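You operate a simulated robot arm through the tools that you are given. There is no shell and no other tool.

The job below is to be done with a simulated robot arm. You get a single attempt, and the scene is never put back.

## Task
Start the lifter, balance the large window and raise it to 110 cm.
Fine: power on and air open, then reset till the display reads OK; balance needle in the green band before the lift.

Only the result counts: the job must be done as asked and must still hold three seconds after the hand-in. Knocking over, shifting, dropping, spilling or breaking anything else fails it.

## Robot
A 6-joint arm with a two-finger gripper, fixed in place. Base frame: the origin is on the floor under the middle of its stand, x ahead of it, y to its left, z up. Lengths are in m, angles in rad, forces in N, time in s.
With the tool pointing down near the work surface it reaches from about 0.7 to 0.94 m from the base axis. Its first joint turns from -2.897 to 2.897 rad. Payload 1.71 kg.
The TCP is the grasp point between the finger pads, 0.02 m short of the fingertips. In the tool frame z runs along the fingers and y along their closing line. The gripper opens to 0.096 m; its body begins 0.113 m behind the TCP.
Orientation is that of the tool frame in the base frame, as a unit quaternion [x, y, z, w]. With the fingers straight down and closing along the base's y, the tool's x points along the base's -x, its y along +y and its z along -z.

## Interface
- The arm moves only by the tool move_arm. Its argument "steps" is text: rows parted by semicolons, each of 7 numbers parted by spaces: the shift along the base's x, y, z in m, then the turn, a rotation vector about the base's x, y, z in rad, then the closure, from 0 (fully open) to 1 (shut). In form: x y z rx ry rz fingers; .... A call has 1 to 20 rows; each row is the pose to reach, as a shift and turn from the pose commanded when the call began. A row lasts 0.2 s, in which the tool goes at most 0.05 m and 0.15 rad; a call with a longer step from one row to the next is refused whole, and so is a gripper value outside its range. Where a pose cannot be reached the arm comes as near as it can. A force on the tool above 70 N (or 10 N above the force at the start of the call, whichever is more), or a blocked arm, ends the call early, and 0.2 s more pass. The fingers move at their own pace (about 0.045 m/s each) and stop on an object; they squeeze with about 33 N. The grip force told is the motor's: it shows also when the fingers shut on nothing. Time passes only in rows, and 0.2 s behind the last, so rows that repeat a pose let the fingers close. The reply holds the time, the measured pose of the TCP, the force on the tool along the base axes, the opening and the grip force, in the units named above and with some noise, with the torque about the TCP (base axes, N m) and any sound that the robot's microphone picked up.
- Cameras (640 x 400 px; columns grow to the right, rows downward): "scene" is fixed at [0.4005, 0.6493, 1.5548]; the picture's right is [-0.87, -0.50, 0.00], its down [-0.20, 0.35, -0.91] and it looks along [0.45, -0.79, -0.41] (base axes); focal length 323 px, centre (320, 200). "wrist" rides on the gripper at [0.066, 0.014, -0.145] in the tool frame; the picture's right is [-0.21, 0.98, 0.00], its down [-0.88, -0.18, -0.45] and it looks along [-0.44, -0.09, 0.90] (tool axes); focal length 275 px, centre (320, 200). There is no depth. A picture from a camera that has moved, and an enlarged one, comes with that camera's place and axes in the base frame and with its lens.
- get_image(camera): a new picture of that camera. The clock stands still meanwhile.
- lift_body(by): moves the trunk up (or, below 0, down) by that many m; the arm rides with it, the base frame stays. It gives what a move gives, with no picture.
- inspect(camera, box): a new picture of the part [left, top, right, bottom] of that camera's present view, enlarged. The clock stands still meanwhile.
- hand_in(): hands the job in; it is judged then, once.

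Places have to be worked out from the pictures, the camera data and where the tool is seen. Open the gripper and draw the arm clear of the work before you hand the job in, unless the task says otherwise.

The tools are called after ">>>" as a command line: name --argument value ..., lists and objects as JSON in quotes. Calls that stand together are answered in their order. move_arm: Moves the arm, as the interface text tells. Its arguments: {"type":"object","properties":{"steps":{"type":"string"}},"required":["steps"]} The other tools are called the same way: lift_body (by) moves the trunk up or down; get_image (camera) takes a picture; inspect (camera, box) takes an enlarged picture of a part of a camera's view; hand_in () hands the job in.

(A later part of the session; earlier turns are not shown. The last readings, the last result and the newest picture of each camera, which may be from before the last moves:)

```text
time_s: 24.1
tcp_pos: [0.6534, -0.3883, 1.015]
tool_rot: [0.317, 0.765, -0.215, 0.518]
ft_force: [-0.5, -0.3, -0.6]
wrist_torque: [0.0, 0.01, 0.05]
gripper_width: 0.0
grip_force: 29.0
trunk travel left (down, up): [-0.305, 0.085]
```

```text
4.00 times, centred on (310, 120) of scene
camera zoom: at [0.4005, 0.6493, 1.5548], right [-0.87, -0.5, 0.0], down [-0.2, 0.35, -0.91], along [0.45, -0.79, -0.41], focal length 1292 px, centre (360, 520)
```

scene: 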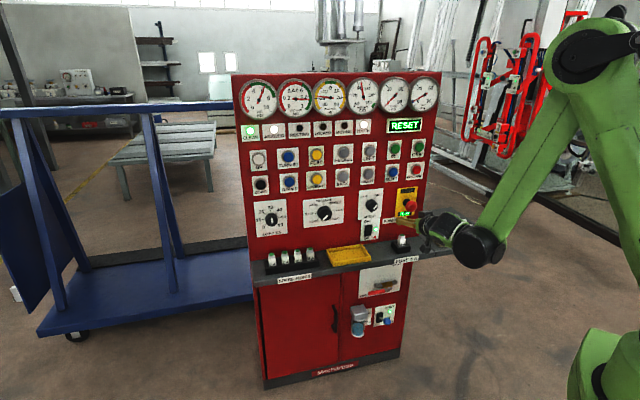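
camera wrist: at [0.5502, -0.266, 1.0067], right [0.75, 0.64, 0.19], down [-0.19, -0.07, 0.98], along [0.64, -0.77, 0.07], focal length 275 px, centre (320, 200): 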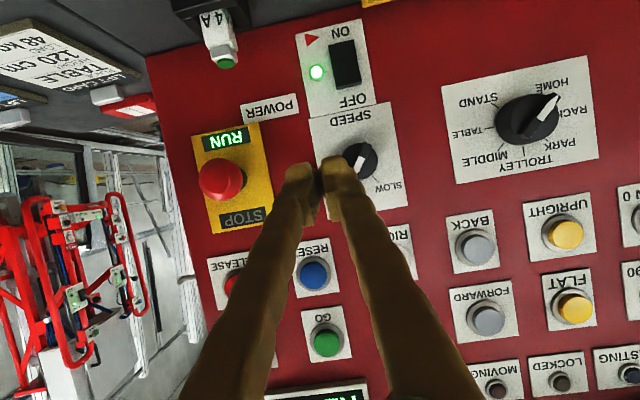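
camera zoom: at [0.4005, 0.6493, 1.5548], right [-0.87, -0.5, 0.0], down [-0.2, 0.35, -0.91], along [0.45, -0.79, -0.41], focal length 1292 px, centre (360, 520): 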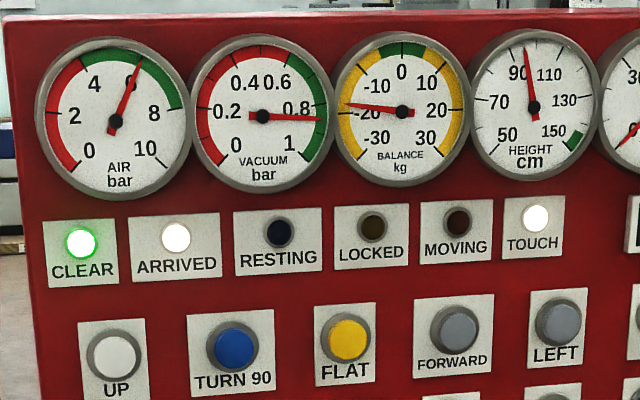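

Air is at 6 bar in the green, and RESET is still displayed. RESET averages to s≈-0.135, z≈1.127. I'll raise and approach to a few centimetres in front of it.

>>> move_arm --steps "0 0 .045 0 0 0 1; -.0141 -.0141 .085 0 0 0 1; -.0229 -.0512 .112 0 0 0 1; .0054 -.0795 .112 0 0 0 1; .0337 -.1077 .112 0 0 0 1; .0573 -.1314 .112 0 0 0 1; .0573 -.1314 .112 0 0 0 1"

>>> get_image --camera "wrist"

>>> inspect --camera "scene" --box '[350, 145, 430, 195]'

```text
time_s: 25.7
tcp_pos: [0.7107, -0.5205, 1.1254]
tool_rot: [0.317, 0.765, -0.215, 0.518]
ft_force: [-0.4, 1.1, 0.3]
wrist_torque: [0.01, 0.01, 0.01]
gripper_width: 0.0003
grip_force: 29.6
trunk travel left (down, up): [-0.305, 0.085]
```

```text
taken
camera wrist: at [0.6085, -0.3978, 1.1185], right [0.75, 0.64, 0.19], down [-0.19, -0.07, 0.98], along [0.64, -0.77, 0.07], focal length 275 px, centre (320, 200)
```

wrist: 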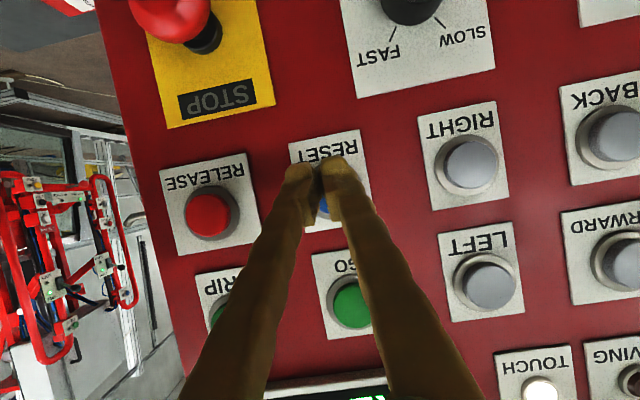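

```text
8.00 times, centred on (390, 170) of scene
camera zoom: at [0.4005, 0.6493, 1.5548], right [-0.87, -0.5, 0.0], down [-0.2, 0.35, -0.91], along [0.45, -0.79, -0.41], focal length 2585 px, centre (-240, 440)
```

zoom: 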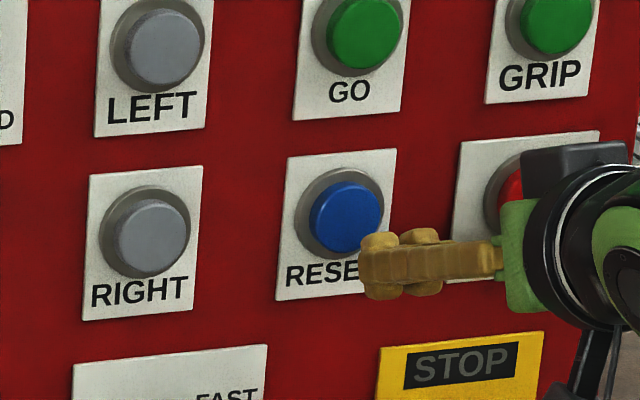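

The fingertips are centred on the RESET button to within a few millimetres. I'll press gently and watch for a click.

>>> move_arm --steps ".0232 -.0192 0 0 0 0 1; .0303 -.0263 0 0 0 0 1; .0345 -.0305 0 0 0 0 1; .0345 -.0305 0 0 0 0 1"

>>> inspect --camera "scene" --box '[340, 100, 450, 190]'

```text
time_s: 26.7
tcp_pos: [0.7421, -0.5485, 1.1276]
tool_rot: [0.317, 0.764, -0.216, 0.519]
ft_force: [-26.3, 26.2, -9.9]
wrist_torque: [0.09, 0.09, -0.03]
gripper_width: 0.0063
grip_force: 29.6
trunk travel left (down, up): [-0.305, 0.085]
heard: click
```

```text
4.44 times, centred on (395, 145) of scene
camera zoom: at [0.4005, 0.6493, 1.5548], right [-0.87, -0.5, 0.0], down [-0.2, 0.35, -0.91], along [0.45, -0.79, -0.41], focal length 1436 px, centre (-13, 444)
```

zoom: 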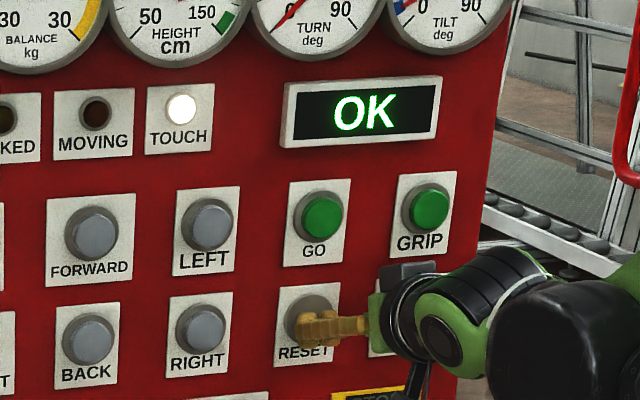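

A click was heard and the display reads OK. I'll release straight back and confirm it stays OK.

>>> move_arm --steps "-.02 .02 0 0 0 0 1; -.05 .05 0 0 0 0 1; -.08 .08 0 0 0 0 1; -.11 .11 0 0 0 0 1; -.12 .12 0 0 0 0 1; -.12 .12 0 0 0 0 1"

>>> get_image --camera "scene"

>>> inspect --camera "scene" --box '[230, 70, 450, 190]'

>>> inspect --camera "scene" --box '[240, 185, 300, 245]'

```text
time_s: 28.1
tcp_pos: [0.6247, -0.4304, 1.1259]
tool_rot: [0.317, 0.764, -0.216, 0.519]
ft_force: [0.2, -0.1, 0.6]
wrist_torque: [-0.01, -0.01, 0.01]
gripper_width: 0.0
grip_force: 28.9
trunk travel left (down, up): [-0.305, 0.085]
```

```text
taken
```

scene: 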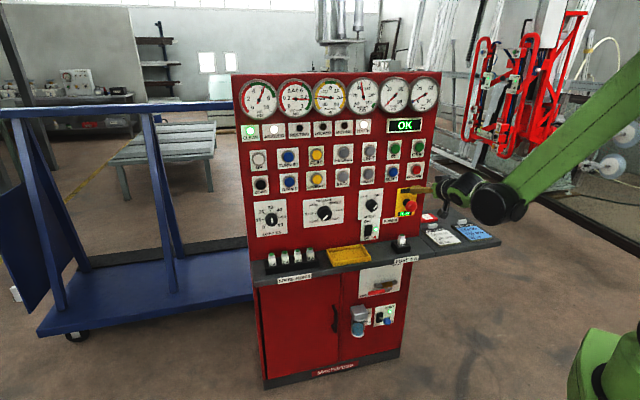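

```text
2.91 times, centred on (340, 130) of scene
camera zoom: at [0.4005, 0.6493, 1.5548], right [-0.87, -0.5, 0.0], down [-0.2, 0.35, -0.91], along [0.45, -0.79, -0.41], focal length 940 px, centre (262, 404)
```

zoom: 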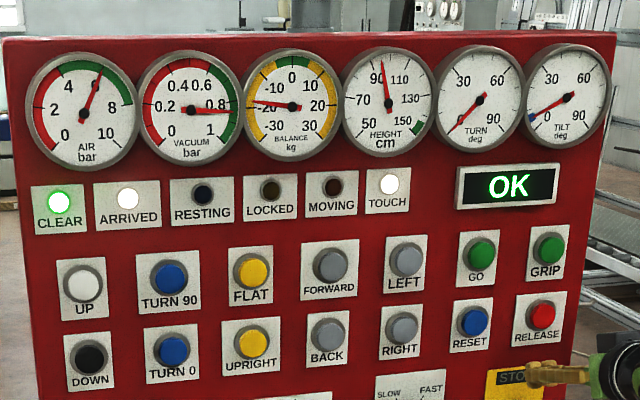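

```text
6.67 times, centred on (270, 215) of scene
camera zoom: at [0.4005, 0.6493, 1.5548], right [-0.87, -0.5, 0.0], down [-0.2, 0.35, -0.91], along [0.45, -0.79, -0.41], focal length 2154 px, centre (653, 100)
```

zoom: 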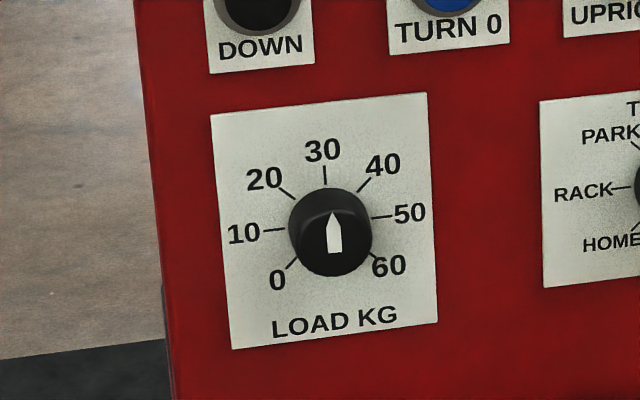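

Display OK holds, air is 6 bar and balance is still -18 with LOAD at 30. Next is the LOAD knob (s≈-0.63, z≈0.975). I'll lower the trunk for a comfortable wrist height and then travel left, well off the panel.

>>> lift_body --by -0.18

>>> move_arm --steps ".03 .03 .002 0 0 0 1; .06 .06 .004 0 0 0 1; .09 .09 .006 0 0 0 1; .12 .12 .008 0 0 0 1; .15 .15 .01 0 0 0 1; .18 .18 .01 0 0 0 1; .21 .21 .01 0 0 0 1; .24 .24 .01 0 0 0 1; .27 .27 .01 0 0 0 1; .3 .3 .01 0 0 0 1; .33 .33 .01 0 0 0 1; .345 .345 .01 0 0 0 1; .345 .345 .01 0 0 0 1"

>>> get_image --camera "wrist"

>>> get_image --camera "scene"

```text
time_s: 30.1
tcp_pos: [0.6261, -0.4306, 0.9464]
tool_rot: [0.317, 0.764, -0.216, 0.518]
ft_force: [0.6, -0.3, -0.4]
wrist_torque: [0.02, -0.01, -0.01]
gripper_width: 0.0
grip_force: 29.7
trunk travel left (down, up): [-0.125, 0.265]
```

```text
time_s: 32.9
tcp_pos: [0.9696, -0.0848, 0.955]
tool_rot: [0.316, 0.765, -0.215, 0.519]
ft_force: [-0.1, 0.1, 0.0]
wrist_torque: [0.02, 0.01, -0.02]
gripper_width: 0.0
grip_force: 29.7
trunk travel left (down, up): [-0.125, 0.265]
```

```text
taken
camera wrist: at [0.8673, 0.0371, 0.9483], right [0.75, 0.64, 0.19], down [-0.19, -0.07, 0.98], along [0.64, -0.77, 0.07], focal length 275 px, centre (320, 200)
```

wrist: 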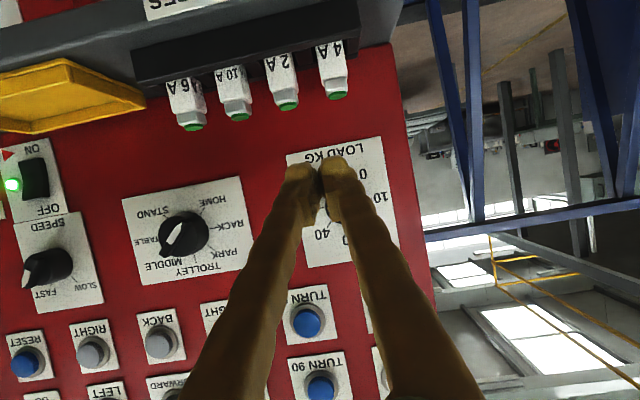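

```text
taken
```

scene: 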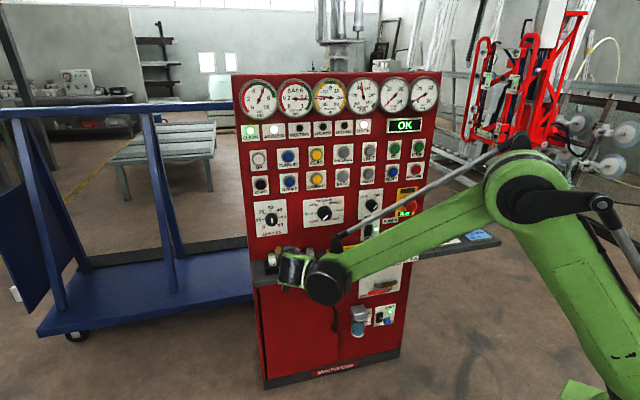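

The LOAD plate is straight ahead and the knob centre averages to s≈-0.634, z≈0.974. I'll level the tool and open the fingers here.

>>> move_arm --steps ".004 -.0005 .006 -.09 -.09 0 0; .008 -.001 .012 -.18 -.18 0 0; .0127 -.0014 .019 -.269 -.269 0 0; .0127 -.0014 .019 -.269 -.269 0 0; .0127 -.0014 .019 -.269 -.269 0 0"

>>> get_image --camera "wrist"

```text
time_s: 34.1
tcp_pos: [0.9822, -0.0873, 0.9742]
tool_rot: [0.27, 0.653, -0.271, 0.654]
ft_force: [0.6, -0.2, 0.1]
wrist_torque: [0.01, 0.0, 0.0]
gripper_width: 0.0958
grip_force: 0.1
trunk travel left (down, up): [-0.125, 0.265]
```

```text
taken
camera wrist: at [0.8896, 0.0252, 0.9087], right [0.69, 0.69, 0.21], down [-0.45, 0.19, 0.88], along [0.57, -0.7, 0.44], focal length 275 px, centre (320, 200)
```

wrist: 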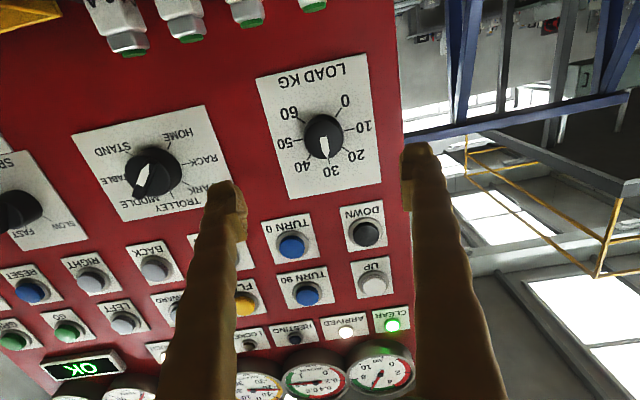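

The knob now shows clearly between the open fingers. Comparing it with the tool axis, it sits about 11 mm above and 3 mm left of the axis (z≈0.985, s≈-0.636). I'll correct for that and pre-roll the tool -0.7 rad so the 81° clockwise turn stays centred on the wrist range.

>>> move_arm --steps ".0005 .0005 .002 -.099 .099 0 0; .001 .001 .004 -.198 .198 0 0; .0015 .0015 .007 -.297 .297 0 0; .002 .002 .009 -.396 .396 0 0; .0023 .0023 .011 -.495 .495 0 0; .0023 .0023 .011 -.495 .495 0 0"

>>> get_image --camera "wrist"

>>> get_image --camera "scene"

```text
time_s: 35.5
tcp_pos: [0.9842, -0.0842, 0.986]
tool_rot: [0.029, 0.706, -0.478, 0.521]
ft_force: [0.6, 0.3, -0.1]
wrist_torque: [0.02, 0.04, 0.01]
gripper_width: 0.0959
grip_force: 0.1
trunk travel left (down, up): [-0.125, 0.265]
```

```text
taken
camera wrist: at [0.86, -0.0046, 0.9266], right [0.62, 0.62, -0.47], down [-0.02, 0.62, 0.79], along [0.78, -0.48, 0.39], focal length 275 px, centre (320, 200)
```

wrist: 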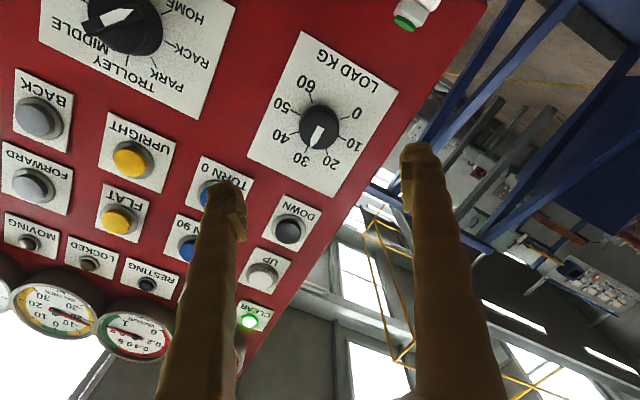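

```text
taken
```

scene: 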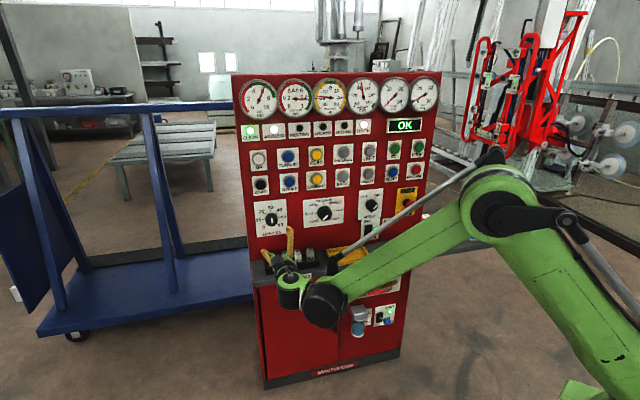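

Rolled. I'll enlarge the knob in the wrist view to check the alignment with the tool axis, which should meet the panel near (320, 124).

>>> inspect --camera "wrist" --box '[240, 70, 400, 170]'

```text
4.00 times, centred on (320, 120) of wrist
camera zoom: at [0.86, -0.0046, 0.9266], right [0.62, 0.62, -0.47], down [-0.02, 0.62, 0.79], along [0.78, -0.48, 0.39], focal length 1101 px, centre (320, 520)
```

zoom: 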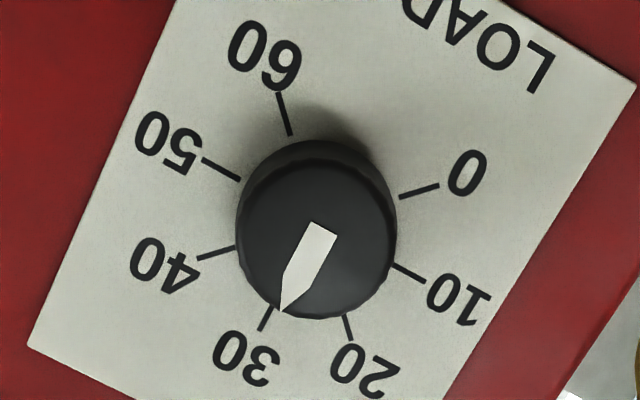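

The knob base centre appears at (319, 125.5), matching the tool axis to about 1 mm. I'll move straight in with open fingers to about 2 cm short of full engagement.

>>> move_arm --steps ".0283 -.0283 0 0 0 0 0; .0566 -.0566 0 0 0 0 0; .0849 -.0849 0 0 0 0 0; .104 -.104 0 0 0 0 0; .104 -.104 0 0 0 0 0"

>>> get_image --camera "wrist"

>>> inspect --camera "scene" --box '[230, 180, 350, 270]'

```text
time_s: 36.7
tcp_pos: [1.088, -0.1876, 0.9857]
tool_rot: [0.029, 0.706, -0.478, 0.521]
ft_force: [0.3, 0.4, -0.3]
wrist_torque: [0.02, 0.0, -0.03]
gripper_width: 0.0957
grip_force: 0.1
trunk travel left (down, up): [-0.125, 0.265]
```

```text
taken
camera wrist: at [0.9635, -0.1086, 0.9257], right [0.62, 0.62, -0.47], down [-0.02, 0.62, 0.79], along [0.78, -0.48, 0.39], focal length 275 px, centre (320, 200)
```

wrist: 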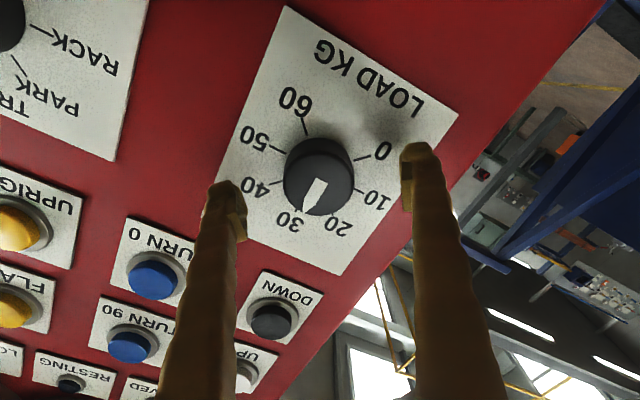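

```text
4.44 times, centred on (290, 225) of scene
camera zoom: at [0.4005, 0.6493, 1.5548], right [-0.87, -0.5, 0.0], down [-0.2, 0.35, -0.91], along [0.45, -0.79, -0.41], focal length 1436 px, centre (453, 89)
```

zoom: 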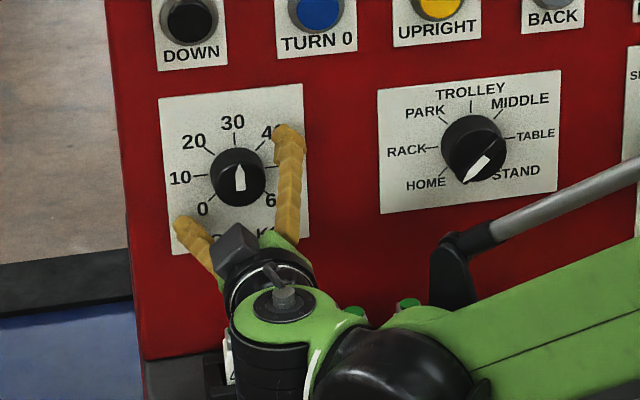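

The fingers straddle the knob symmetrically in both views. I'll go in another 16 mm, watching the force.

>>> move_arm --steps ".0057 -.0057 0 0 0 0 0; .0092 -.0092 0 0 0 0 0; .0113 -.0113 0 0 0 0 0"

>>> get_image --camera "wrist"

>>> inspect --camera "scene" --box '[240, 190, 320, 250]'

```text
time_s: 37.5
tcp_pos: [1.0998, -0.1994, 0.9845]
tool_rot: [0.029, 0.706, -0.479, 0.521]
ft_force: [-0.9, -0.5, 0.3]
wrist_torque: [0.0, 0.0, -0.01]
gripper_width: 0.0961
grip_force: 0.1
trunk travel left (down, up): [-0.125, 0.265]
```

```text
taken
camera wrist: at [0.9749, -0.1197, 0.9263], right [0.62, 0.62, -0.47], down [-0.02, 0.62, 0.79], along [0.78, -0.48, 0.39], focal length 275 px, centre (320, 200)
```

wrist: 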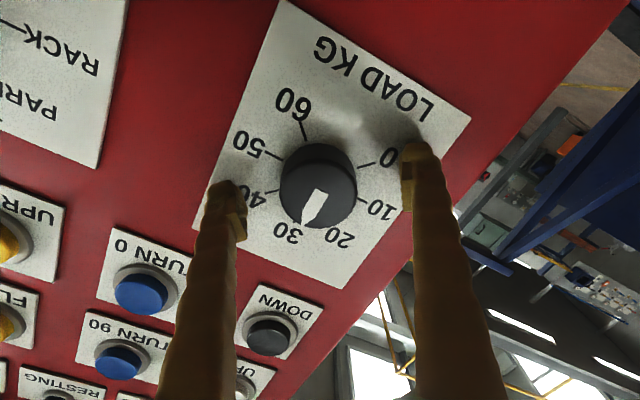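

```text
6.67 times, centred on (280, 220) of scene
camera zoom: at [0.4005, 0.6493, 1.5548], right [-0.87, -0.5, 0.0], down [-0.2, 0.35, -0.91], along [0.45, -0.79, -0.41], focal length 2154 px, centre (587, 67)
```

zoom: 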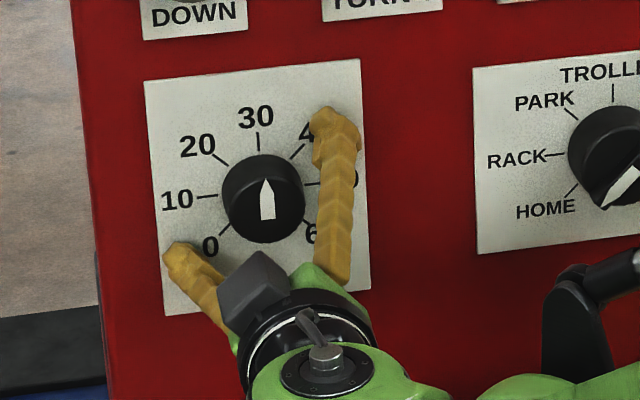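

No contact force, and the knob front sits about 1 cm behind the fingertips. I'll go 6 mm deeper and close on the knob.

>>> move_arm --steps ".0042 -.0042 .0005 0 0 0 0; .0042 -.0042 .0005 0 0 0 1; .0042 -.0042 .0005 0 0 0 1; .0042 -.0042 .0005 0 0 0 1; .0042 -.0042 .0005 0 0 0 1; .0042 -.0042 .0005 0 0 0 1"

>>> get_image --camera "wrist"

>>> inspect --camera "scene" --box '[240, 190, 320, 250]'

```text
time_s: 38.5
tcp_pos: [1.0944, -0.1939, 0.9978]
tool_rot: [0.028, 0.704, -0.474, 0.529]
ft_force: [34.5, 23.0, -31.9]
wrist_torque: [0.05, -0.7, -0.06]
gripper_width: 0.057
grip_force: 22.4
trunk travel left (down, up): [-0.125, 0.265]
stopped in row 4: the force on the tool passed its limit at 75 N (the readings are from after the stop); the commanded pose is now the measured one
```

```text
taken
camera wrist: at [0.9695, -0.1158, 0.9367], right [0.62, 0.63, -0.47], down [-0.03, 0.61, 0.79], along [0.78, -0.47, 0.4], focal length 275 px, centre (320, 200)
```

wrist: 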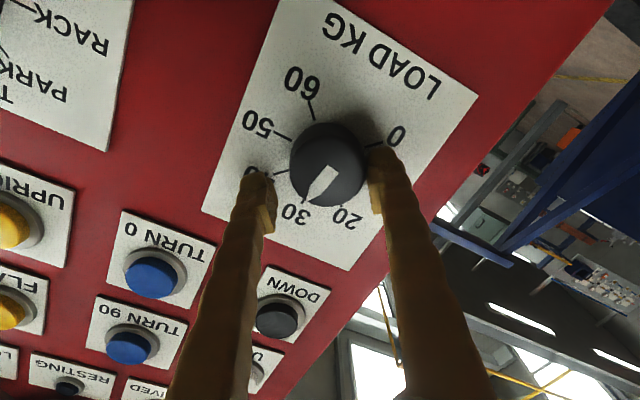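

```text
6.67 times, centred on (280, 220) of scene
camera zoom: at [0.4005, 0.6493, 1.5548], right [-0.87, -0.5, 0.0], down [-0.2, 0.35, -0.91], along [0.45, -0.79, -0.41], focal length 2154 px, centre (587, 67)
```

zoom: 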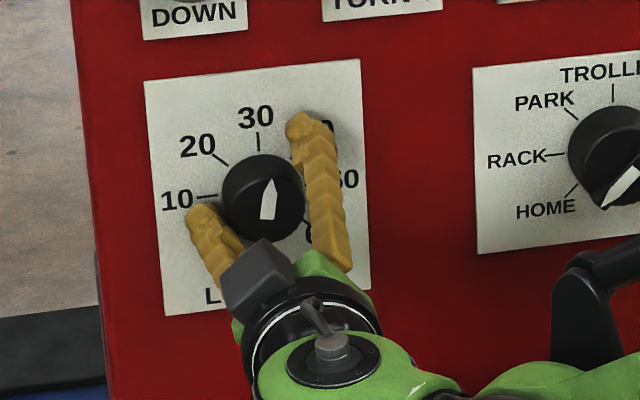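

The call stopped at 75 N. The hand was pushed about 12 mm up while closing, and the opening is 0.057, so I need to see what is touching. I'll enlarge both views before doing anything else.

>>> inspect --camera "wrist" --box '[230, 100, 430, 225]'

>>> inspect --camera "scene" --box '[255, 200, 300, 235]'

>>> get_image --camera "scene"

>>> inspect --camera "scene" --box '[230, 220, 390, 340]'

```text
3.20 times, centred on (330, 162) of wrist
camera zoom: at [0.9695, -0.1158, 0.9367], right [0.62, 0.63, -0.47], down [-0.03, 0.61, 0.79], along [0.78, -0.47, 0.4], focal length 881 px, centre (288, 320)
```

zoom: 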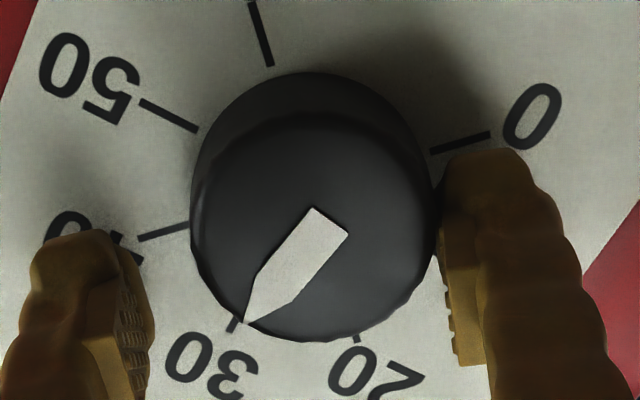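

```text
11.43 times, centred on (278, 218) of scene
camera zoom: at [0.4005, 0.6493, 1.5548], right [-0.87, -0.5, 0.0], down [-0.2, 0.35, -0.91], along [0.45, -0.79, -0.41], focal length 3693 px, centre (806, 0)
```

zoom: 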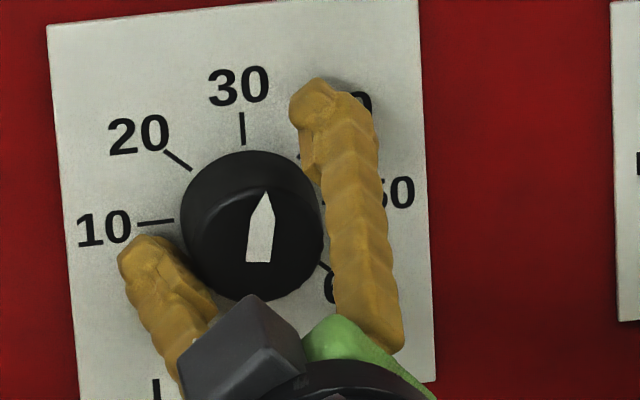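

```text
taken
```

scene: 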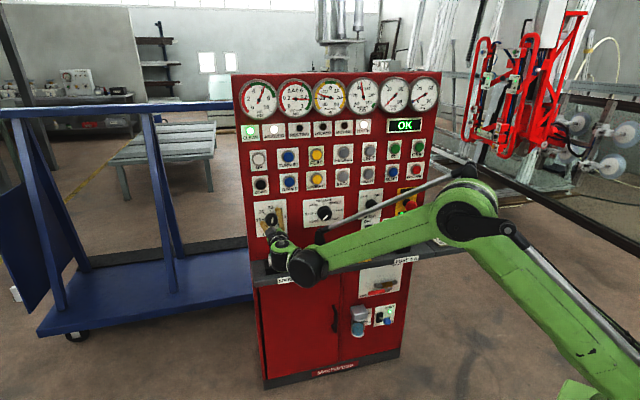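

```text
3.33 times, centred on (310, 280) of scene
camera zoom: at [0.4005, 0.6493, 1.5548], right [-0.87, -0.5, 0.0], down [-0.2, 0.35, -0.91], along [0.45, -0.79, -0.41], focal length 1077 px, centre (353, -67)
```

zoom: 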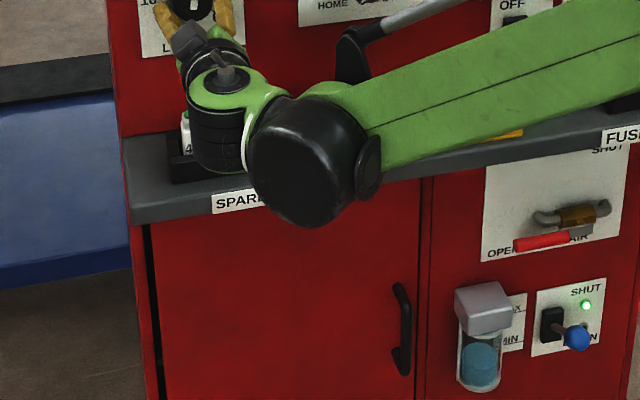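

The +y (lower-left) finger is bearing on the knob and the other isn't touching, so the quick close was off-centre and displaced the hand. I'll open slightly to free it, then re-centre before closing in small steps.

>>> move_arm --steps "0 0 0 0 0 0 0.2; 0 0 0 0 0 0 0.2; 0 0 0 0 0 0 0.2"

>>> get_image --camera "wrist"

>>> inspect --camera "scene" --box '[230, 70, 390, 170]'

>>> inspect --camera "scene" --box '[255, 200, 300, 235]'

```text
time_s: 39.2
tcp_pos: [1.0883, -0.202, 1.0016]
tool_rot: [0.032, 0.703, -0.477, 0.527]
ft_force: [3.4, 2.8, -3.5]
wrist_torque: [0.01, -0.05, 0.02]
gripper_width: 0.0798
grip_force: 2.0
trunk travel left (down, up): [-0.125, 0.265]
```

```text
taken
camera wrist: at [0.9653, -0.1224, 0.9407], right [0.63, 0.62, -0.46], down [-0.03, 0.62, 0.79], along [0.78, -0.48, 0.4], focal length 275 px, centre (320, 200)
```

wrist: 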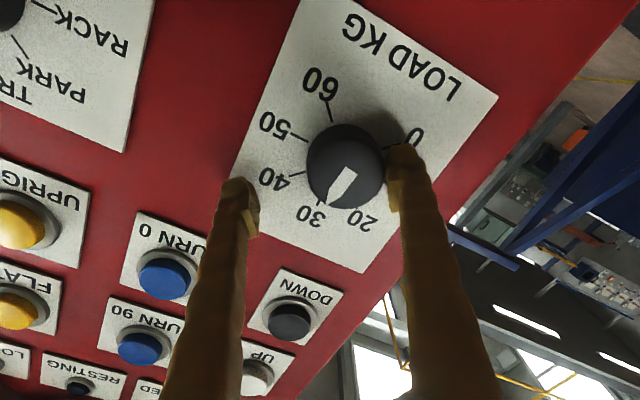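

```text
4.00 times, centred on (310, 120) of scene
camera zoom: at [0.4005, 0.6493, 1.5548], right [-0.87, -0.5, 0.0], down [-0.2, 0.35, -0.91], along [0.45, -0.79, -0.41], focal length 1292 px, centre (360, 520)
```

zoom: 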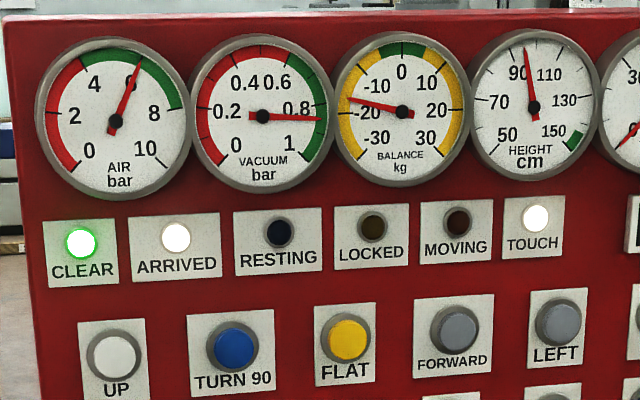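

```text
11.43 times, centred on (278, 218) of scene
camera zoom: at [0.4005, 0.6493, 1.5548], right [-0.87, -0.5, 0.0], down [-0.2, 0.35, -0.91], along [0.45, -0.79, -0.41], focal length 3693 px, centre (806, 0)
```

zoom: 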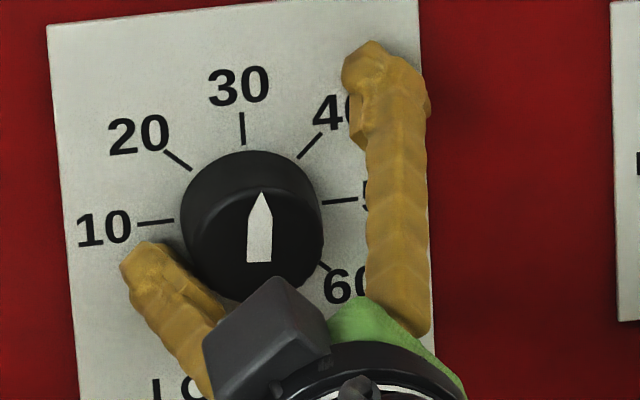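

Air is still fine, the knob has turned slightly to about 32 and the balance reads about -16. The hand now sits about 1 cm right and 1.6 cm above the knob axis. I'll open fully and back out 6 cm to re-centre from a clean pose.

>>> move_arm --steps "-.003 -.003 .004 0 0 0 0; -.012 .006 .004 0 0 0 0; -.03 .024 .004 0 0 0 0; -.045 .04 0 0 0 0 0; -.045 .04 0 0 0 0 0"

>>> get_image --camera "wrist"

>>> get_image --camera "scene"

```text
time_s: 40.5
tcp_pos: [1.0435, -0.1629, 1.0012]
tool_rot: [0.033, 0.702, -0.479, 0.526]
ft_force: [0.4, 0.2, 0.0]
wrist_torque: [0.02, -0.01, 0.0]
gripper_width: 0.096
grip_force: 0.0
trunk travel left (down, up): [-0.125, 0.265]
```

```text
taken
camera wrist: at [0.9197, -0.083, 0.9407], right [0.63, 0.62, -0.46], down [-0.03, 0.62, 0.79], along [0.78, -0.48, 0.4], focal length 275 px, centre (320, 200)
```

wrist: 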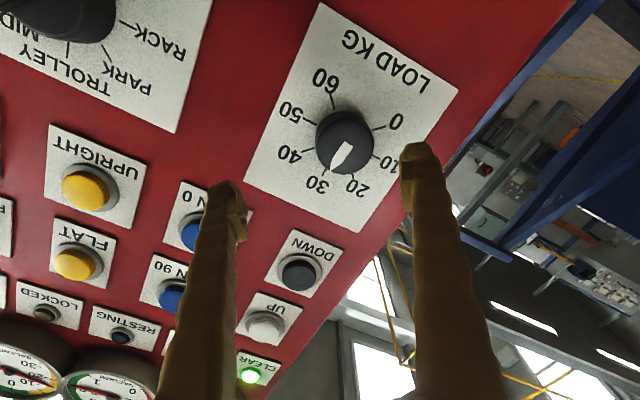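

```text
taken
```

scene: 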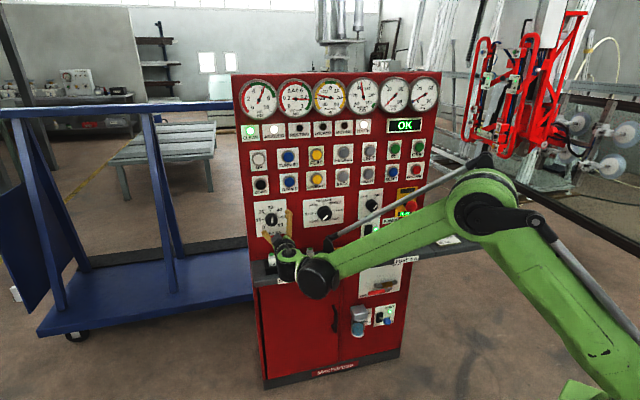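

The arm tracks commands well here, so nothing is jammed now. Working out the wrist geometry, the wrist-1 joint hangs about 0.11 m below a level tool and comes over the counter near the spare fuses, so it probably touched there. I'll back off and up, then check the fuses.

>>> move_arm --steps "-.028 .028 .02 0 0 0 0; -.05 .05 .05 0 0 0 0; -.06 .06 .095 0 0 0 0; -.06 .06 .13 0 0 0 0; -.06 .06 .13 0 0 0 0"

>>> get_image --camera "wrist"

>>> inspect --camera "scene" --box '[240, 220, 360, 295]'

```text
time_s: 41.6
tcp_pos: [0.9825, -0.1023, 1.1328]
tool_rot: [0.033, 0.702, -0.479, 0.526]
ft_force: [-0.6, 1.3, -0.3]
wrist_torque: [0.04, 0.0, 0.03]
gripper_width: 0.0958
grip_force: 0.1
trunk travel left (down, up): [-0.125, 0.265]
```

```text
taken
camera wrist: at [0.8589, -0.0224, 1.0718], right [0.63, 0.62, -0.46], down [-0.03, 0.62, 0.79], along [0.78, -0.48, 0.4], focal length 275 px, centre (320, 200)
```

wrist: 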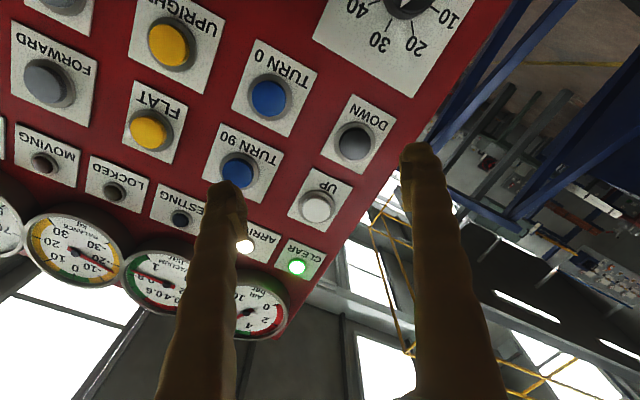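

```text
5.33 times, centred on (300, 258) of scene
camera zoom: at [0.4005, 0.6493, 1.5548], right [-0.87, -0.5, 0.0], down [-0.2, 0.35, -0.91], along [0.45, -0.79, -0.41], focal length 1723 px, centre (427, -107)
```

zoom: 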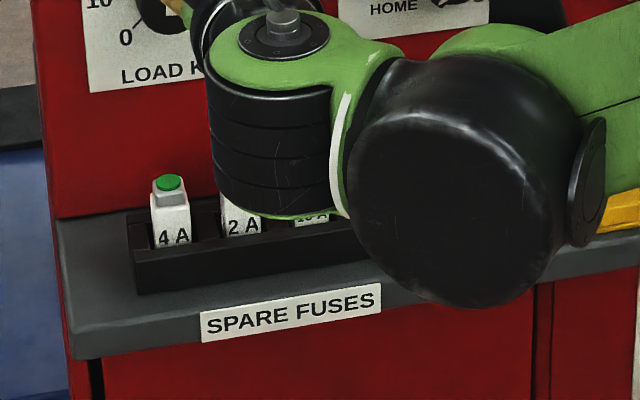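

The 4 A and 2 A spares look undisturbed, but the wrist hides the others. I'll tilt the tool 20° about its own closing axis so the fingers point lower-right and the wrist sits higher, which lifts the wrist joint well above the fuses. Then I'll look again.

>>> move_arm --steps "0 0 0 .065 .065 -.0766 0; 0 0 0 .1307 .1307 -.1531 0; 0 0 0 .196 .196 -.2297 0; 0 0 0 .196 .196 -.2297 0"

>>> get_image --camera "wrist"

>>> inspect --camera "scene" --box '[240, 200, 400, 300]'

```text
time_s: 42.6
tcp_pos: [0.985, -0.1031, 1.1323]
tool_rot: [0.116, 0.785, -0.465, 0.392]
ft_force: [-1.0, -0.4, -0.8]
wrist_torque: [-0.02, 0.01, -0.01]
gripper_width: 0.0959
grip_force: 0.1
trunk travel left (down, up): [-0.125, 0.265]
```

```text
taken
camera wrist: at [0.8749, 0.0126, 1.1134], right [0.67, 0.57, -0.48], down [0.26, 0.42, 0.87], along [0.69, -0.71, 0.14], focal length 275 px, centre (320, 200)
```

wrist: 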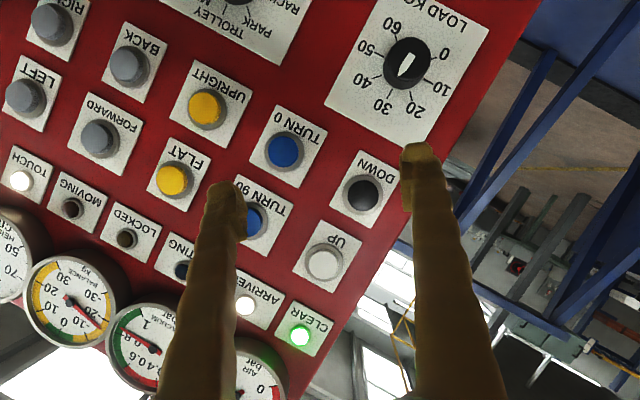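

```text
4.00 times, centred on (320, 250) of scene
camera zoom: at [0.4005, 0.6493, 1.5548], right [-0.87, -0.5, 0.0], down [-0.2, 0.35, -0.91], along [0.45, -0.79, -0.41], focal length 1292 px, centre (320, 0)
```

zoom: 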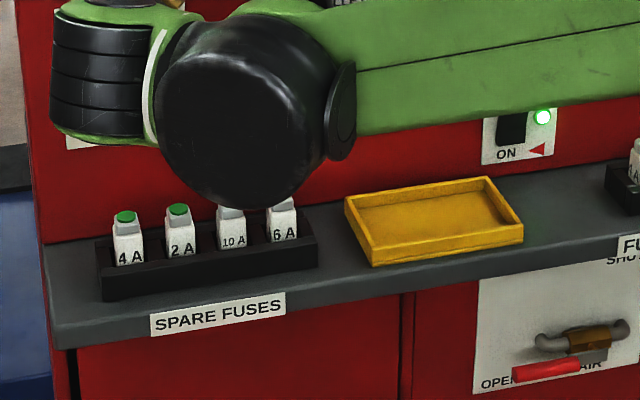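

All four spare fuses look in place. With the tilt, the wrist joint should clear them, so I'll tilt a little more (about 28° total) and descend to the knob axis (s≈-0.636, z≈0.985) at about 15 cm from the panel.

>>> move_arm --steps ".0076 -.003 -.03 .038 .038 -.0446 0; .0153 -.006 -.07 .0763 .0763 -.0893 0; .023 -.009 -.11 .0763 .0763 -.0893 0; .0306 -.0126 -.147 .0763 .0763 -.0893 0; .0306 -.0126 -.147 .0763 .0763 -.0893 0"

>>> get_image --camera "wrist"

>>> inspect --camera "scene" --box '[240, 190, 400, 290]'

```text
time_s: 43.9
tcp_pos: [1.0158, -0.1141, 0.985]
tool_rot: [0.149, 0.81, -0.456, 0.336]
ft_force: [-0.2, -0.8, 0.2]
wrist_torque: [-0.01, 0.01, 0.0]
gripper_width: 0.0958
grip_force: 0.1
trunk travel left (down, up): [-0.125, 0.265]
```

```text
taken
camera wrist: at [0.9162, 0.0094, 0.983], right [0.69, 0.54, -0.49], down [0.36, 0.33, 0.87], along [0.63, -0.77, 0.03], focal length 275 px, centre (320, 200)
```

wrist: 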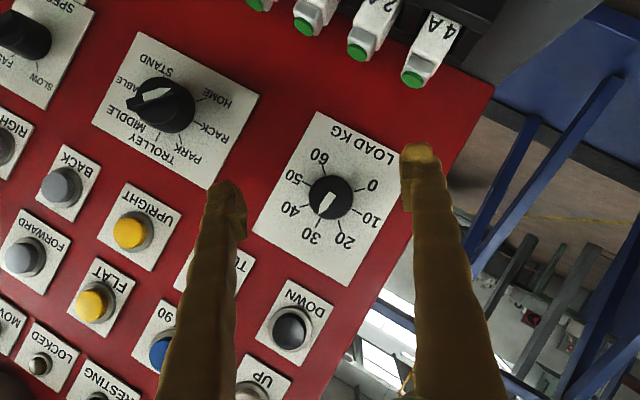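

```text
4.00 times, centred on (320, 240) of scene
camera zoom: at [0.4005, 0.6493, 1.5548], right [-0.87, -0.5, 0.0], down [-0.2, 0.35, -0.91], along [0.45, -0.79, -0.41], focal length 1292 px, centre (320, 40)
```

zoom: 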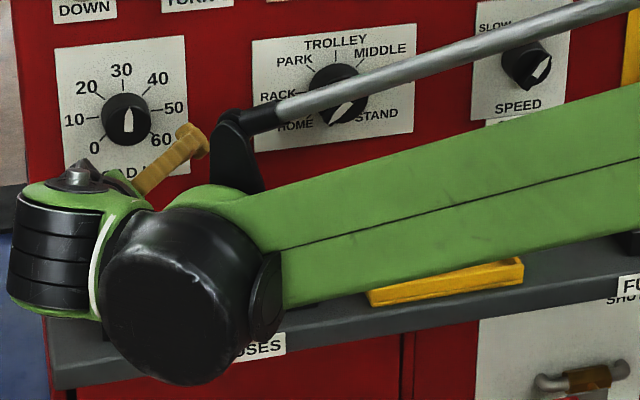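

I'll enlarge the wrist view to measure the knob centre against the prediction of (333, 198).

>>> inspect --camera "wrist" --box '[250, 148, 410, 248]'

```text
4.00 times, centred on (330, 198) of wrist
camera zoom: at [0.9162, 0.0094, 0.983], right [0.69, 0.54, -0.49], down [0.36, 0.33, 0.87], along [0.63, -0.77, 0.03], focal length 1101 px, centre (280, 208)
```

zoom: 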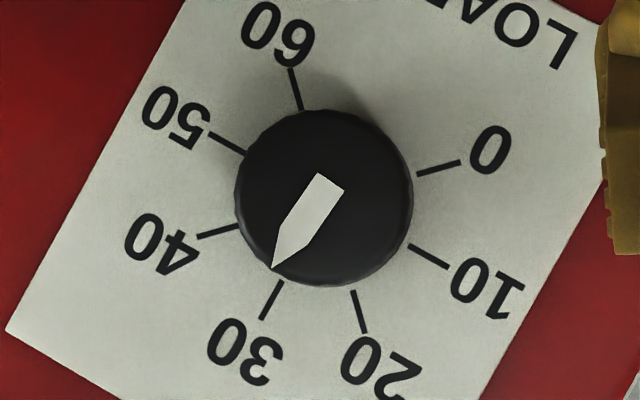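

The measured centre (331.75, 198) matches the prediction to about 1 mm, and the knob is at about 31. Allowing for the tilt, I'll approach so the fingertip pads meet the knob's diameter, stopping 1.5 cm short first.

>>> move_arm --steps ".0288 -.027 .002 0 0 0 0; .0575 -.0538 .0043 0 0 0 0; .0755 -.0707 .0057 0 0 0 0; .0755 -.0707 .0057 0 0 0 0"

>>> get_image --camera "wrist"

>>> inspect --camera "scene" --box '[240, 190, 400, 290]'

```text
time_s: 44.9
tcp_pos: [1.0901, -0.1861, 0.9908]
tool_rot: [0.149, 0.81, -0.456, 0.336]
ft_force: [-0.1, -0.2, 0.5]
wrist_torque: [-0.01, 0.03, -0.03]
gripper_width: 0.096
grip_force: 0.0
trunk travel left (down, up): [-0.125, 0.265]
```

```text
taken
camera wrist: at [0.9913, -0.0613, 0.9888], right [0.69, 0.54, -0.49], down [0.36, 0.33, 0.87], along [0.63, -0.77, 0.03], focal length 275 px, centre (320, 200)
```

wrist: 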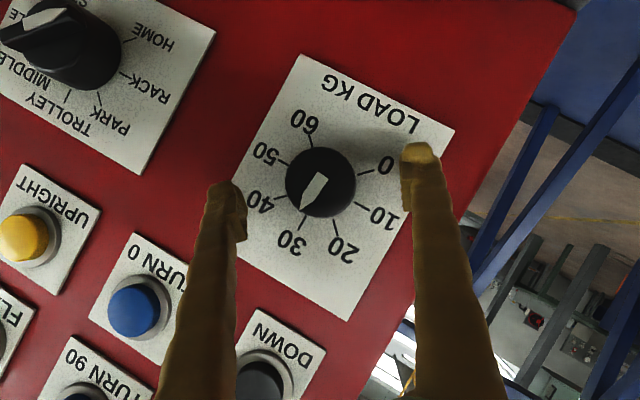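

```text
4.00 times, centred on (320, 240) of scene
camera zoom: at [0.4005, 0.6493, 1.5548], right [-0.87, -0.5, 0.0], down [-0.2, 0.35, -0.91], along [0.45, -0.79, -0.41], focal length 1292 px, centre (320, 40)
```

zoom: 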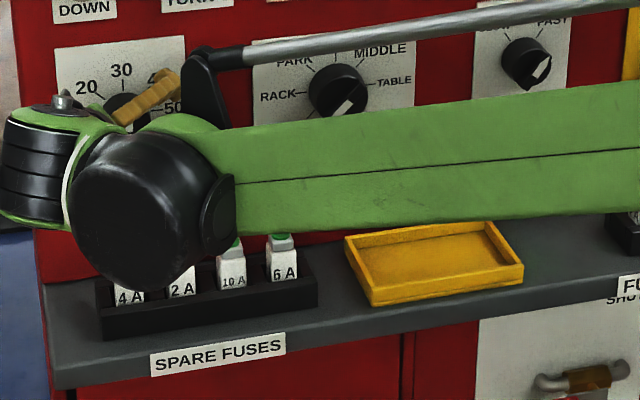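

The fingers straddle the knob with no contact, and the wrist is well above the fuses. I suspect the fingertips scraped the plate while closing last time, so I'll go in only 9 mm more and close in small steps, checking the force each time.

>>> move_arm --steps ".0035 -.0027 0 0 0 0 0; .0068 -.0054 0 0 0 0 0; .0068 -.0054 0 0 0 0 .3; .0068 -.0054 0 0 0 0 .3; .0068 -.0054 0 0 0 0 .3"

>>> get_image --camera "wrist"

```text
time_s: 46.0
tcp_pos: [1.0969, -0.191, 0.9904]
tool_rot: [0.149, 0.81, -0.456, 0.336]
ft_force: [0.3, -0.3, -0.5]
wrist_torque: [-0.01, -0.01, -0.04]
gripper_width: 0.0672
grip_force: 0.1
trunk travel left (down, up): [-0.125, 0.265]
```

```text
taken
camera wrist: at [0.9977, -0.0662, 0.9891], right [0.69, 0.54, -0.49], down [0.36, 0.33, 0.87], along [0.63, -0.77, 0.03], focal length 275 px, centre (320, 200)
```

wrist: 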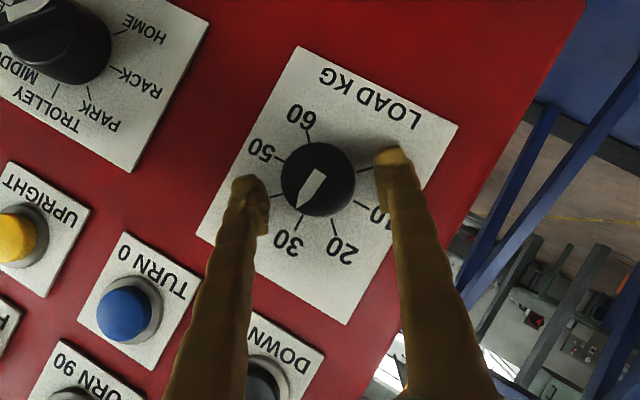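

No force so far, and the width is 0.067. The knob sits about 2 mm off toward the left finger in this view, so I'll shift by that much and close further.

>>> move_arm --steps "-.0011 -.0011 .0013 0 0 0 .38; -.0011 -.0011 .0013 0 0 0 .42; -.0011 -.0011 .0013 0 0 0 .42"

>>> inspect --camera "wrist" --box '[230, 120, 410, 232]'

```text
time_s: 46.9
tcp_pos: [1.0955, -0.1934, 0.993]
tool_rot: [0.149, 0.81, -0.456, 0.337]
ft_force: [0.9, 0.3, -0.7]
wrist_torque: [0.03, 0.02, 0.02]
gripper_width: 0.0558
grip_force: 0.0
trunk travel left (down, up): [-0.125, 0.265]
```

```text
3.56 times, centred on (320, 176) of wrist
camera zoom: at [0.9966, -0.0673, 0.9904], right [0.69, 0.54, -0.49], down [0.36, 0.33, 0.87], along [0.63, -0.77, 0.03], focal length 979 px, centre (320, 285)
```

zoom: 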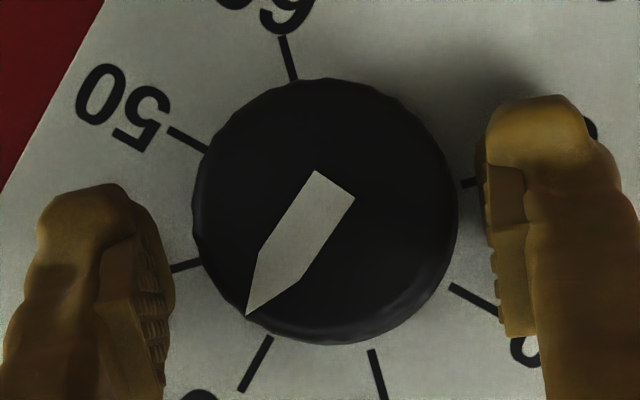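

The fingers are now nearly centred, with gaps of about 4 mm each side. I'll close onto the knob.

>>> move_arm --steps "0 0 0 0 0 0 .47; 0 0 0 0 0 0 .52; 0 0 0 0 0 0 .6; 0 0 0 0 0 0 .6"

>>> inspect --camera "wrist" --box '[230, 120, 410, 232]'

```text
time_s: 47.9
tcp_pos: [1.097, -0.1915, 0.9908]
tool_rot: [0.149, 0.811, -0.456, 0.336]
ft_force: [6.4, 7.0, -6.4]
wrist_torque: [0.11, -0.02, 0.18]
gripper_width: 0.0434
grip_force: 34.7
trunk travel left (down, up): [-0.125, 0.265]
```

```text
3.56 times, centred on (320, 176) of wrist
camera zoom: at [0.9974, -0.0666, 0.9895], right [0.69, 0.54, -0.49], down [0.36, 0.33, 0.87], along [0.63, -0.77, 0.03], focal length 979 px, centre (320, 285)
```

zoom: 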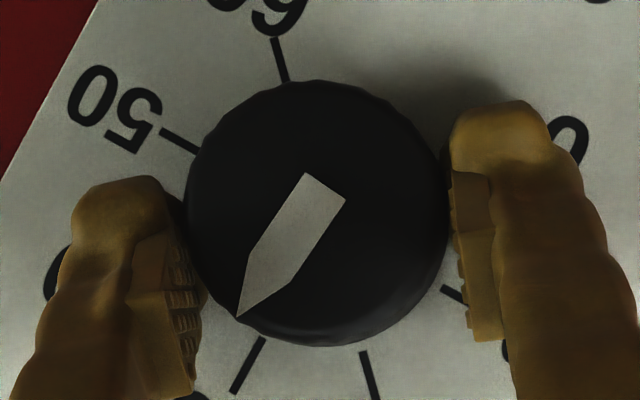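

The knob is held (width 0.043, 34.7 N). I'll turn the hand clockwise about the knob axis in two halves, first 0.675 rad (about +8.6 kg), and check the pointer and balance.

>>> move_arm --steps "-.0006 -.0006 .0005 .0955 -.0955 0 1; -.0012 -.0012 .0009 .1909 -.1909 0 1; -.0018 -.0018 .0012 .2864 -.2864 0 1; -.0025 -.0025 .0014 .3818 -.3818 0 1; -.0033 -.0033 .0014 .4773 -.4773 0 1"

>>> get_image --camera "wrist"

>>> inspect --camera "scene" --box '[310, 70, 350, 115]'

>>> inspect --camera "scene" --box '[240, 190, 400, 290]'

```text
time_s: 49.0
tcp_pos: [1.0937, -0.1942, 0.9931]
tool_rot: [0.326, 0.793, -0.205, 0.472]
ft_force: [8.2, 10.4, -2.5]
wrist_torque: [0.13, -0.01, 0.25]
gripper_width: 0.0435
grip_force: 35.0
trunk travel left (down, up): [-0.125, 0.265]
```

```text
taken
camera wrist: at [0.9918, -0.0719, 1.0029], right [0.77, 0.62, 0.17], down [-0.11, -0.13, 0.99], along [0.63, -0.77, -0.04], focal length 275 px, centre (320, 200)
```

wrist: 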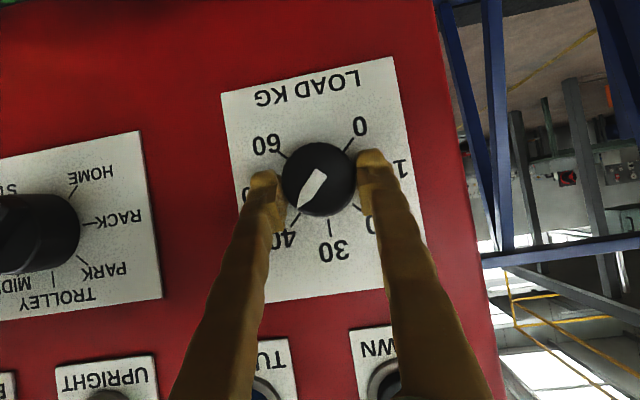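

```text
8.89 times, centred on (330, 92) of scene
camera zoom: at [0.4005, 0.6493, 1.5548], right [-0.87, -0.5, 0.0], down [-0.2, 0.35, -0.91], along [0.45, -0.79, -0.41], focal length 2872 px, centre (231, 1156)
```

zoom: 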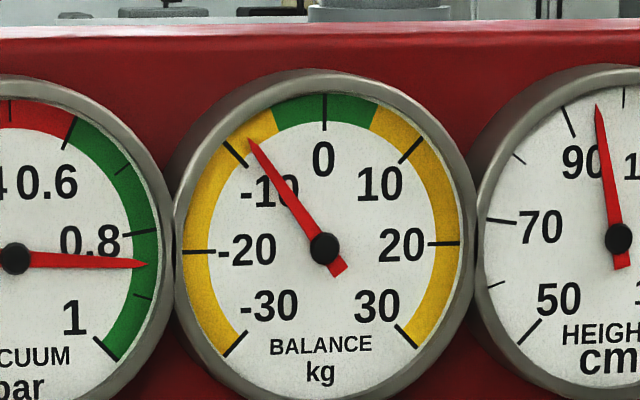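

```text
4.00 times, centred on (320, 240) of scene
camera zoom: at [0.4005, 0.6493, 1.5548], right [-0.87, -0.5, 0.0], down [-0.2, 0.35, -0.91], along [0.45, -0.79, -0.41], focal length 1292 px, centre (320, 40)
```

zoom: 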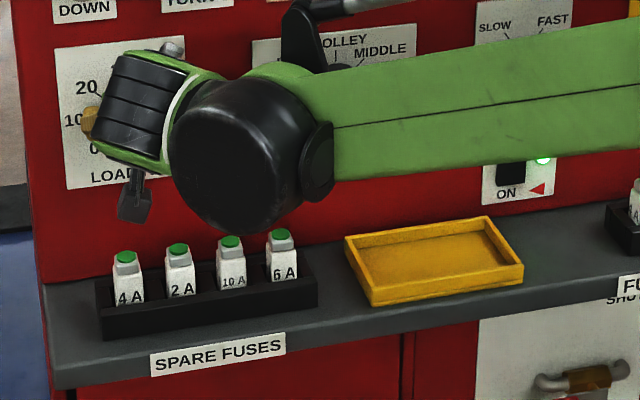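

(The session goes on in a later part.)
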